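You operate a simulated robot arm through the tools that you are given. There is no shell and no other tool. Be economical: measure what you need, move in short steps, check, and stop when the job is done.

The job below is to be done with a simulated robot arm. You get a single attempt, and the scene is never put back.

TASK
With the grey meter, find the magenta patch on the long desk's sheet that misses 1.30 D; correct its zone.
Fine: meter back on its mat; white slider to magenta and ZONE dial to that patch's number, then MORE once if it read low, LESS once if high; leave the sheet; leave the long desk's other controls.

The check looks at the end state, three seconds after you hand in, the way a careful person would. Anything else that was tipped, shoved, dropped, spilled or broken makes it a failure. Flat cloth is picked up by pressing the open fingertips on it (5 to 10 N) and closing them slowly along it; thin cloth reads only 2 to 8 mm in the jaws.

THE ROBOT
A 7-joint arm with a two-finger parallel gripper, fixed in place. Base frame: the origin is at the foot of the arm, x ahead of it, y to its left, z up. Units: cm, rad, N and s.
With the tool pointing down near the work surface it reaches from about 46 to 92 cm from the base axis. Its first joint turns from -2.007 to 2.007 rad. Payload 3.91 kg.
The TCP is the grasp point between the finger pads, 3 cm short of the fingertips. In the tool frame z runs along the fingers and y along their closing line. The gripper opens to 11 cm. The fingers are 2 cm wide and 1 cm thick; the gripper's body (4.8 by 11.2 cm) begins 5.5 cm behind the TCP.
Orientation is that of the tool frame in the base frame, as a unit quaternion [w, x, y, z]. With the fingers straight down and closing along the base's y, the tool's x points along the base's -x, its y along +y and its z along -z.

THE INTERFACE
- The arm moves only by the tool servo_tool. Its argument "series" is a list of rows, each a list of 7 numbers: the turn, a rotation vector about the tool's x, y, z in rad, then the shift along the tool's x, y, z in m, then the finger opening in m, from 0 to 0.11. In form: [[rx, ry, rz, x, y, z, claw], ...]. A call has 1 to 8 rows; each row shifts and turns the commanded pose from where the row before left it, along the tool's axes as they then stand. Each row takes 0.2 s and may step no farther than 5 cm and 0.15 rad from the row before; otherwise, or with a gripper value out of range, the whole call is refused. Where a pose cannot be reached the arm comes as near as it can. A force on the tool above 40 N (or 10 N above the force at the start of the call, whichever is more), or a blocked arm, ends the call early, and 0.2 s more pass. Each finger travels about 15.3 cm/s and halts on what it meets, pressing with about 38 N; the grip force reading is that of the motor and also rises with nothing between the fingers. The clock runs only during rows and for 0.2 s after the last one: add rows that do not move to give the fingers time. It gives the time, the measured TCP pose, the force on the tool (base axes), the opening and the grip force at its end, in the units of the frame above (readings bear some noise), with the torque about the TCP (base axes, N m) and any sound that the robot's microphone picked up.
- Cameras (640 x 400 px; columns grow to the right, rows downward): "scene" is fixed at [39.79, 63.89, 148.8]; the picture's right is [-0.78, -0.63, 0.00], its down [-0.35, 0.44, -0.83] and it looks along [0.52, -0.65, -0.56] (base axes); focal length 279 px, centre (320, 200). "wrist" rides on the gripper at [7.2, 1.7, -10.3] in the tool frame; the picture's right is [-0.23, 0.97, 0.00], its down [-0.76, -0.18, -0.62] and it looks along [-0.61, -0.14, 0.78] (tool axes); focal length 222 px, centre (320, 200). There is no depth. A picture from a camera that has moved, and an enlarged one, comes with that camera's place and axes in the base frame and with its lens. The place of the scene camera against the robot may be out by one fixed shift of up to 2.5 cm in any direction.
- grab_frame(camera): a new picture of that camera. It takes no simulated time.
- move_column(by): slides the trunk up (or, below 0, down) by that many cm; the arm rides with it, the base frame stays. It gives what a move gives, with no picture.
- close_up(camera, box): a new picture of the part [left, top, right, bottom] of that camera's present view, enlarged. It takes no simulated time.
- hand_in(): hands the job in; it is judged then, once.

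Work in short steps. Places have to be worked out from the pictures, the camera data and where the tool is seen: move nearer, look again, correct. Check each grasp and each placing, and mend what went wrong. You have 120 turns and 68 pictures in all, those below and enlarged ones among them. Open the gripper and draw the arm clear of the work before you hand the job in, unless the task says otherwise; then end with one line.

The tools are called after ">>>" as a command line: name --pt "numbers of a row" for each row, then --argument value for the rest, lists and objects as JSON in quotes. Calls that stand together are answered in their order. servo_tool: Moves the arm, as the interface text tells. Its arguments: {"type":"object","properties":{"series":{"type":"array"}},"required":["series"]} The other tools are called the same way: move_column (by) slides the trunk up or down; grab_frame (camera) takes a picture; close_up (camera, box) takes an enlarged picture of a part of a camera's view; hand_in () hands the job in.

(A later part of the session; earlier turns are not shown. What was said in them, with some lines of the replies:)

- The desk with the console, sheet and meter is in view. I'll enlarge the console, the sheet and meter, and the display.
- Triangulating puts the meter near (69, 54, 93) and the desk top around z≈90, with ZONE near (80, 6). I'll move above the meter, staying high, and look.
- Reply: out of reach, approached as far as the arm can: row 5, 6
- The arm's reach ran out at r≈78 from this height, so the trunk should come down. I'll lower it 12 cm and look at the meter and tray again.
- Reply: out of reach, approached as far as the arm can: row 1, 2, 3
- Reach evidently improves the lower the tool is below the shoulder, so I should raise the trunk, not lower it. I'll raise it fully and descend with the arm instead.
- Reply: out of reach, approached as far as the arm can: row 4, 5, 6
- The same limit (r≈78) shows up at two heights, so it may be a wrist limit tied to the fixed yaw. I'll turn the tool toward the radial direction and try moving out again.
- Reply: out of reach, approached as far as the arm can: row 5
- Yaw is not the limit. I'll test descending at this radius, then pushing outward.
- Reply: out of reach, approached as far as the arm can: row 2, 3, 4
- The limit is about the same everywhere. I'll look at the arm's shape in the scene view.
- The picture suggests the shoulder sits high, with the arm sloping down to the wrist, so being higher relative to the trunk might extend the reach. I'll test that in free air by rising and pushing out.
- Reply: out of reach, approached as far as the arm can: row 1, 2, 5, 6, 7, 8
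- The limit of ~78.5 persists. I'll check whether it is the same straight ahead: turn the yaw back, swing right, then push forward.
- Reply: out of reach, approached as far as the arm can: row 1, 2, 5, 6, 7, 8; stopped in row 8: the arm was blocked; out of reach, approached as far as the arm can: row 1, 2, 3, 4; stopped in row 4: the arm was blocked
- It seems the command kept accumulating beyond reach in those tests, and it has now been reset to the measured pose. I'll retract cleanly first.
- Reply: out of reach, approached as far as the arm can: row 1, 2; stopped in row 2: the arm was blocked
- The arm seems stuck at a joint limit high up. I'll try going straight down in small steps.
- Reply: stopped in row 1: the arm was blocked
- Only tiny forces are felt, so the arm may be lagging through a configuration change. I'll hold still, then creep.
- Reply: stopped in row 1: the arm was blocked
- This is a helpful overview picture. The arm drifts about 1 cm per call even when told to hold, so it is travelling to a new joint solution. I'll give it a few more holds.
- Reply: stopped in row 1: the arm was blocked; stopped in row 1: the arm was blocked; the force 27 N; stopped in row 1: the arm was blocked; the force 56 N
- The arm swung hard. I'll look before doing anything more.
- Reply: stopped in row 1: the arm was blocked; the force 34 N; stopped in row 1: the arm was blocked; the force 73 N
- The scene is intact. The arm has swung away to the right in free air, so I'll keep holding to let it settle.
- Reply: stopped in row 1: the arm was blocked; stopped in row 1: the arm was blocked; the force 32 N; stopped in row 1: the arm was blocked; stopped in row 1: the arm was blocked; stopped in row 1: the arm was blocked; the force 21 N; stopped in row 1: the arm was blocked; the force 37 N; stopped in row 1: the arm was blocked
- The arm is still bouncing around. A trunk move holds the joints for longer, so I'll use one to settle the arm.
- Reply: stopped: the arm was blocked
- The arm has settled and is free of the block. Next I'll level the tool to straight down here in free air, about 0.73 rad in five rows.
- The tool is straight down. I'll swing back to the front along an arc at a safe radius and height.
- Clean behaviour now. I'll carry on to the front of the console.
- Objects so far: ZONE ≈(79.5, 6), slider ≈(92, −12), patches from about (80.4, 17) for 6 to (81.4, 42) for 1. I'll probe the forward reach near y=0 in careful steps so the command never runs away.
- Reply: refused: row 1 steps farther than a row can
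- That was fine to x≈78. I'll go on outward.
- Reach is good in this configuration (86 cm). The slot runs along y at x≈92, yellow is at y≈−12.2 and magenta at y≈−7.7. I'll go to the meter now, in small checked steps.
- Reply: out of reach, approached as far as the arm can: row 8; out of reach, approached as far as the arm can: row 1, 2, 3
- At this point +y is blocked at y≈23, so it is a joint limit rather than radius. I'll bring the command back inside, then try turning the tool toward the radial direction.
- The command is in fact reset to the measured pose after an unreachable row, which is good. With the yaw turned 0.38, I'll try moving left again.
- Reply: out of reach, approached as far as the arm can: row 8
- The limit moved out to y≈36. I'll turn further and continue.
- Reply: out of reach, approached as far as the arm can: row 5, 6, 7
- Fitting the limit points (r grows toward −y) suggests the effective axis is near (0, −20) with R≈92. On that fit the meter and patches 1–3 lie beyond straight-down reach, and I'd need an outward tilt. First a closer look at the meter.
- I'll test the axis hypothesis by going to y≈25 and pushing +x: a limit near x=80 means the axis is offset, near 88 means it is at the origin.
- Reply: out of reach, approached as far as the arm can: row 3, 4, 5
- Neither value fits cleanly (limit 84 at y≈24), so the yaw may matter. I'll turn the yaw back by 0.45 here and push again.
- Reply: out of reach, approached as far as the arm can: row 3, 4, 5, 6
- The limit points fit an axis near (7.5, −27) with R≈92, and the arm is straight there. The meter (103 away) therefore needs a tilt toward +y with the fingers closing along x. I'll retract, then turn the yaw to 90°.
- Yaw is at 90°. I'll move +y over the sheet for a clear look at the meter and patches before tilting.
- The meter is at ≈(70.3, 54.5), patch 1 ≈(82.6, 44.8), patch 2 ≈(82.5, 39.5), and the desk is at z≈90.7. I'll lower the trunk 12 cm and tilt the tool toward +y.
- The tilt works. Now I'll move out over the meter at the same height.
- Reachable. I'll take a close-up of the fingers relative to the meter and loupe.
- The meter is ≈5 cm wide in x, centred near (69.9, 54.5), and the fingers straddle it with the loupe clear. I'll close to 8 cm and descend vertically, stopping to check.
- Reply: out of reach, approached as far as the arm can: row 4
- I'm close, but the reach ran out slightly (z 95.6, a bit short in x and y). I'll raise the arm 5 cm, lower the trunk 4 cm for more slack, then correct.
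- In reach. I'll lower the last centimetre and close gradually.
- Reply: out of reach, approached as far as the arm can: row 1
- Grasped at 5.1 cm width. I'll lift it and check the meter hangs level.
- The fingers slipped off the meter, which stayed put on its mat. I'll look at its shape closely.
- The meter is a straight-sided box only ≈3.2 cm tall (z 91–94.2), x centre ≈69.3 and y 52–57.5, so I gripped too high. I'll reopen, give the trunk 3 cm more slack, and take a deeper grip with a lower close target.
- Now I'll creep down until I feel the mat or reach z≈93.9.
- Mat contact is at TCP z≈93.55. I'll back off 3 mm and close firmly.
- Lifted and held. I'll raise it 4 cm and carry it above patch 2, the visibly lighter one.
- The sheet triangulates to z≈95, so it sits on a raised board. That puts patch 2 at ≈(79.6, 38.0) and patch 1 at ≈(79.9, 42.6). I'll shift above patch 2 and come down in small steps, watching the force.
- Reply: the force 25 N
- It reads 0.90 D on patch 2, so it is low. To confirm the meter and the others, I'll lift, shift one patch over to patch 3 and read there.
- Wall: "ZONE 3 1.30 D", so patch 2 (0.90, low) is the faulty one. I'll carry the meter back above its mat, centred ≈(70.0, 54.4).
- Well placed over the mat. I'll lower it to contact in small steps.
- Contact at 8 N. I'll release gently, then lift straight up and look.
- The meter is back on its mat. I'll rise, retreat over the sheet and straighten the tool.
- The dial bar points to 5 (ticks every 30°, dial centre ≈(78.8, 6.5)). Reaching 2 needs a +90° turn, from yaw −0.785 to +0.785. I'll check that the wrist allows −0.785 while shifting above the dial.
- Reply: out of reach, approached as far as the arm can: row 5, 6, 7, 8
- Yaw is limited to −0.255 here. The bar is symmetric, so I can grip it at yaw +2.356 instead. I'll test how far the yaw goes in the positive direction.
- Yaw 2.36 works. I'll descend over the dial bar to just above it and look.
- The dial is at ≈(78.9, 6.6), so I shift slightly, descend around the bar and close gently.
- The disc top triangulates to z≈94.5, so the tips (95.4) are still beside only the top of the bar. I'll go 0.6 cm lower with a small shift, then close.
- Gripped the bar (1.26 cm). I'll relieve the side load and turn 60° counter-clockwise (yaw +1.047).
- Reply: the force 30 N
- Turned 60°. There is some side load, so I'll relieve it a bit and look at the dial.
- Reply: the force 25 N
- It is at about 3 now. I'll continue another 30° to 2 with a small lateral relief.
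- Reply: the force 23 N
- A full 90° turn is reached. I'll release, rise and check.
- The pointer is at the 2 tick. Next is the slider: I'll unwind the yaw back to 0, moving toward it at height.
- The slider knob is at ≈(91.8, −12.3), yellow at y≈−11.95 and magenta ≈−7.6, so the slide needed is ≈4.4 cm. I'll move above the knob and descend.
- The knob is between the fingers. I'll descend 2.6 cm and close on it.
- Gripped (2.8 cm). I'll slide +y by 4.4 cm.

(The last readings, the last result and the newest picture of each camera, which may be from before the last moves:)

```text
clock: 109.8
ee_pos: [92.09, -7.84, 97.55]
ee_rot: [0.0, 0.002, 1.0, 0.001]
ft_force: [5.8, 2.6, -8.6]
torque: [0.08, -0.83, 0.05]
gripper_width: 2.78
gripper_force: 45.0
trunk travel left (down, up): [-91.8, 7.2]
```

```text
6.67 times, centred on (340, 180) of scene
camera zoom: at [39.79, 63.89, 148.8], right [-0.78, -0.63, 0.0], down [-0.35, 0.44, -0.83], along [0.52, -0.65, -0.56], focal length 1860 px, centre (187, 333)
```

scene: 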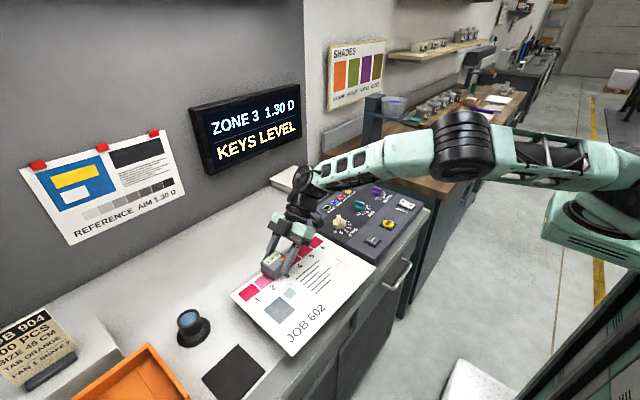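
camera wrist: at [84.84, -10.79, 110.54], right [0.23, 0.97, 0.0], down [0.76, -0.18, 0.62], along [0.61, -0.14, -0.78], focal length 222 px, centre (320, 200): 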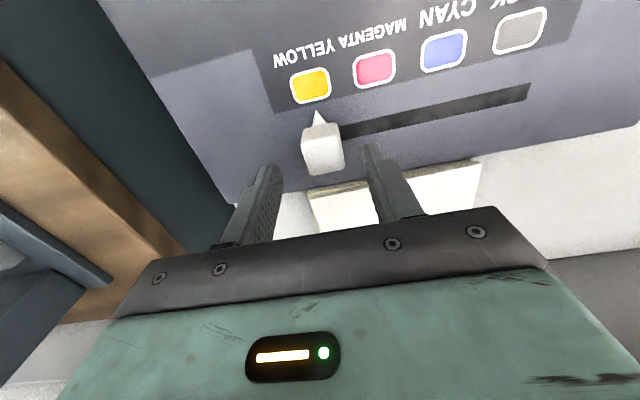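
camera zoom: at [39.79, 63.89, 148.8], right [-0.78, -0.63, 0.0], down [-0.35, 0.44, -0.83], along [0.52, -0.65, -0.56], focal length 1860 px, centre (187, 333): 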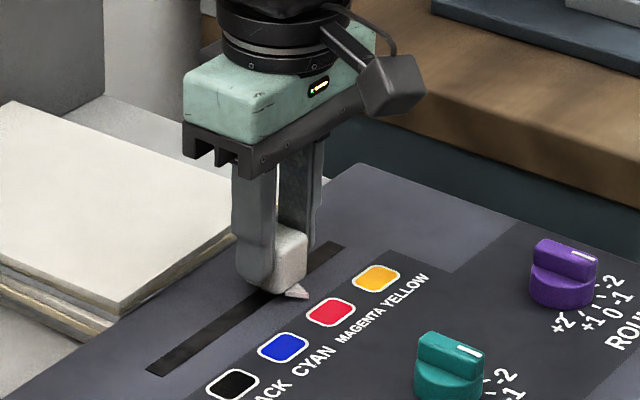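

The pointer now sits at magenta exactly as it did at yellow. I'll release, rise, and move toward the MORE button with closed fingers.

>>> servo_tool --pt "0 0 0 0 0 0 0.029" --pt "0 0 0 0 0 0 0.035" --pt "0 0 0 0 0 0 0.05" --pt "0 0 0 0 0 -0.03 0.05" --pt "0 0 0 0 0 -0.05 0.05" --pt "0 0 0 0 0 -0.05 0.05"

>>> servo_tool --pt "0 0 0 0.045 0.01 0 0.03" --pt "0 0 0 0.045 0.01 0 0.01" --pt "0 0 0 0.045 0.01 0 0.0" --pt "0 0 0 0.045 0.01 0 0.0" --pt "0 0 0 0.045 0.0 0 0.0" --pt "0 0 0 0 0 0 0.0"

>>> grab_frame --camera "wrist"

>>> grab_frame --camera "scene"

```text
clock: 111.2
ee_pos: [91.74, -8.04, 110.69]
ee_rot: [0.0, 0.001, 1.0, -0.001]
ft_force: [0.7, 1.1, -0.3]
torque: [0.0, 0.02, -0.01]
gripper_width: 5.0
gripper_force: 0.0
trunk travel left (down, up): [-91.8, 7.2]
```

```text
clock: 112.6
ee_pos: [69.49, -3.72, 110.58]
ee_rot: [0.0, 0.001, 1.0, 0.0]
ft_force: [0.7, 0.0, -0.9]
torque: [-0.01, 0.0, 0.0]
gripper_width: 0.02
gripper_force: 37.8
trunk travel left (down, up): [-91.8, 7.2]
```

```text
15 pictures are left
camera wrist: at [62.33, -1.85, 121.01], right [0.23, 0.97, 0.0], down [0.76, -0.18, 0.62], along [0.61, -0.14, -0.78], focal length 222 px, centre (320, 200)
```

wrist: 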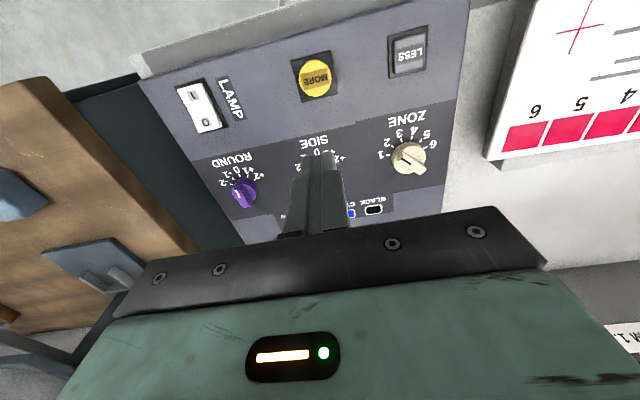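

```text
14 pictures are left
```

scene: 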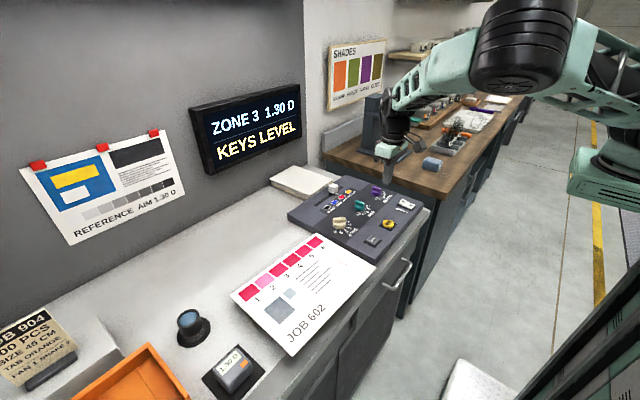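

The MORE cap is at ≈(66.7, −3.2). I'll move over it and descend to just above.

>>> servo_tool --pt "0 0 0 0.028 0.005 0 0.0" --pt "0 0 0 0 0 0.05 0.0" --pt "0 0 0 0 0 0.05 0.0" --pt "0 0 0 0 0 0.01 0.0" --pt "0 0 0 0 0 0 0.0"

>>> close_up --camera "scene" --box '[345, 190, 425, 250]'

```text
clock: 113.8
ee_pos: [66.65, -2.91, 99.68]
ee_rot: [0.0, 0.001, 1.0, 0.001]
ft_force: [-0.2, 0.1, -0.2]
torque: [0.0, -0.01, 0.0]
gripper_width: 0.0
gripper_force: 37.0
trunk travel left (down, up): [-91.8, 7.2]
```

```text
6.67 times, centred on (385, 220) of scene
camera zoom: at [39.79, 63.89, 148.8], right [-0.78, -0.63, 0.0], down [-0.35, 0.44, -0.83], along [0.52, -0.65, -0.56], focal length 1860 px, centre (-113, 67)
```

zoom: 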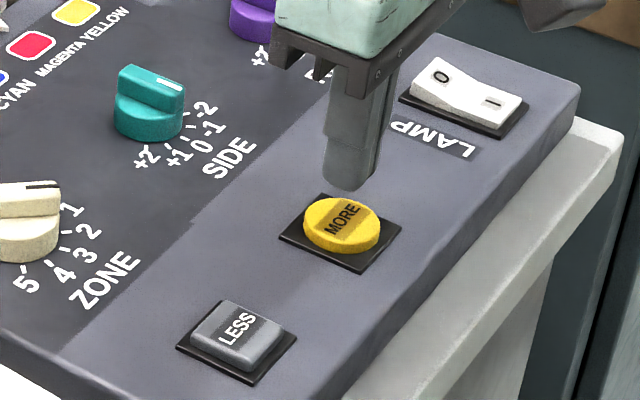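

Aligned. I'll come down to near the cap, then press in 1.5 mm steps.

>>> servo_tool --pt "0 0 0 -0.001 0 0.01 0.0" --pt "0 0 0 0 0 0.01 0.0" --pt "0 0 0 0 0 0.002 0.0" --pt "0 0 0 0 0 0 0.0"

```text
clock: 114.8
ee_pos: [66.78, -3.14, 97.5]
ee_rot: [-0.001, 0.002, 1.0, -0.001]
ft_force: [-0.4, -0.3, 0.2]
torque: [0.0, 0.02, -0.01]
gripper_width: 0.01
gripper_force: 37.5
trunk travel left (down, up): [-91.8, 7.2]
```

>>> servo_tool --pt "0 0 0 0 0 0.002 0.0" --pt "0 0 0 0 0 0.002 0.0" --pt "0 0 0 0 0 0 0.0"

```text
clock: 115.6
ee_pos: [66.75, -3.22, 97.09]
ee_rot: [0.0, 0.001, 1.0, -0.001]
ft_force: [0.3, -0.5, 0.8]
torque: [0.0, -0.02, 0.01]
gripper_width: 0.01
gripper_force: 37.3
trunk travel left (down, up): [-91.8, 7.2]
```

>>> servo_tool --pt "0 0 0 0 0 0.0015 0.0" --pt "0 0 0 0 0 0.0015 0.0" --pt "0 0 0 0 0 0 0.0"

```text
clock: 116.4
ee_pos: [66.69, -3.3, 96.78]
ee_rot: [0.0, 0.001, 1.0, -0.001]
ft_force: [0.0, -0.3, 0.4]
torque: [-0.02, -0.01, -0.03]
gripper_width: 0.01
gripper_force: 37.5
trunk travel left (down, up): [-91.8, 7.2]
```

>>> servo_tool --pt "0 0 0 0 0 0.0015 0.0" --pt "0 0 0 0 0 0.0015 0.0" --pt "0 0 0 0 0 0 0.0"

```text
clock: 117.2
ee_pos: [66.73, -3.17, 96.46]
ee_rot: [0.0, 0.002, 1.0, 0.0]
ft_force: [1.7, -1.6, 2.6]
torque: [-0.07, -0.04, -0.02]
gripper_width: 0.0
gripper_force: 37.5
trunk travel left (down, up): [-91.8, 7.2]
heard: click
```

A click was heard: MORE is pressed. I'll release straight up and check.

>>> servo_tool --pt "0 0 0 0 0 -0.01 0.0" --pt "0 0 0 0 0 -0.04 0.0" --pt "0 0 0 0 0 -0.05 0.0" --pt "0 0 0 0 0 0 0.0"

>>> grab_frame --camera "scene"

>>> close_up --camera "scene" --box '[180, 80, 310, 180]'

```text
clock: 118.2
ee_pos: [66.81, -3.08, 106.7]
ee_rot: [0.0, 0.001, 1.0, 0.0]
ft_force: [-0.2, 0.3, 0.3]
torque: [0.04, -0.01, -0.02]
gripper_width: 0.0
gripper_force: 37.8
trunk travel left (down, up): [-91.8, 7.2]
```

```text
12 pictures are left
```

scene: 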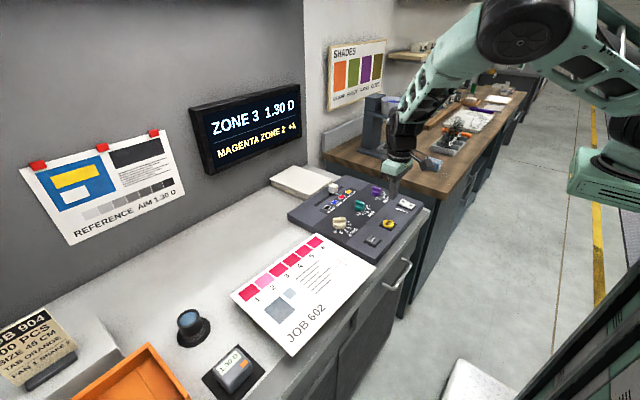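

```text
4.00 times, centred on (245, 130) of scene
camera zoom: at [39.79, 63.89, 148.8], right [-0.78, -0.63, 0.0], down [-0.35, 0.44, -0.83], along [0.52, -0.65, -0.56], focal length 1116 px, centre (620, 480)
```

zoom: 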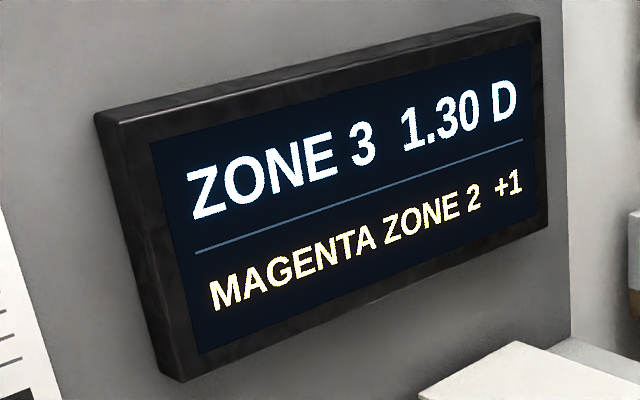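

The display confirms "MAGENTA ZONE 2 +1". I'll open the gripper, withdraw, and check the meter and desk one last time.

>>> servo_tool --pt "0 0 0 0 0 -0.05 0.02" --pt "0 0 0 0 0 -0.05 0.05" --pt "0 0 0 0.04 0 -0.03 0.08" --pt "0 0 0 0.04 0 -0.02 0.11" --pt "0 0 0 0.03 0 0 0.11" --pt "0 0 0 0 0 0 0.11"

>>> close_up --camera "scene" --box '[170, 220, 384, 400]'

>>> close_up --camera "scene" --box '[270, 160, 440, 266]'

```text
clock: 119.6
ee_pos: [55.72, -3.08, 121.29]
ee_rot: [0.0, 0.002, 1.0, 0.0]
ft_force: [0.6, 0.1, 0.0]
torque: [-0.01, 0.0, -0.01]
gripper_width: 11.01
gripper_force: 0.1
trunk travel left (down, up): [-91.8, 7.2]
```

```text
2.22 times, centred on (277, 310) of scene
camera zoom: at [39.79, 63.89, 148.8], right [-0.78, -0.63, 0.0], down [-0.35, 0.44, -0.83], along [0.52, -0.65, -0.56], focal length 620 px, centre (416, -44)
```

zoom: 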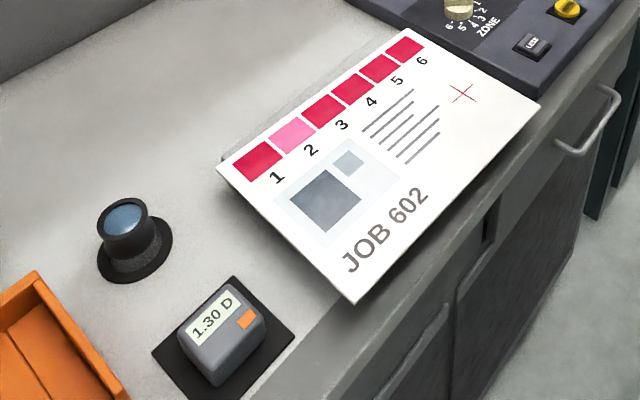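

```text
3.76 times, centred on (355, 213) of scene
camera zoom: at [39.79, 63.89, 148.8], right [-0.78, -0.63, 0.0], down [-0.35, 0.44, -0.83], along [0.52, -0.65, -0.56], focal length 1050 px, centre (188, 151)
```

zoom: 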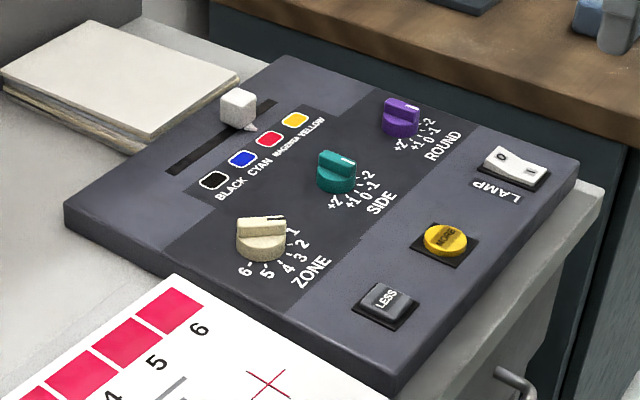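

Everything is in place: the meter is on its mat, the sheet has not moved, and the other controls look untouched. I'm handing in.

>>> hand_in

```text
The job is handed in.
```

Patch 2 misses the aim: it read 0.90 D against 1.30 D, so it is low. The slider is on magenta, ZONE is on 2, and MORE was pressed once (the wall display shows "MAGENTA ZONE 2 +1"); the meter is back on its mat. I read only patches 2 and 3 (patch 3 read 1.30 D) and took the other four as good because they look the same shade. Early on the arm swung out of control across the desk and off to the right, but I saw nothing moved or damaged in the pictures afterwards.
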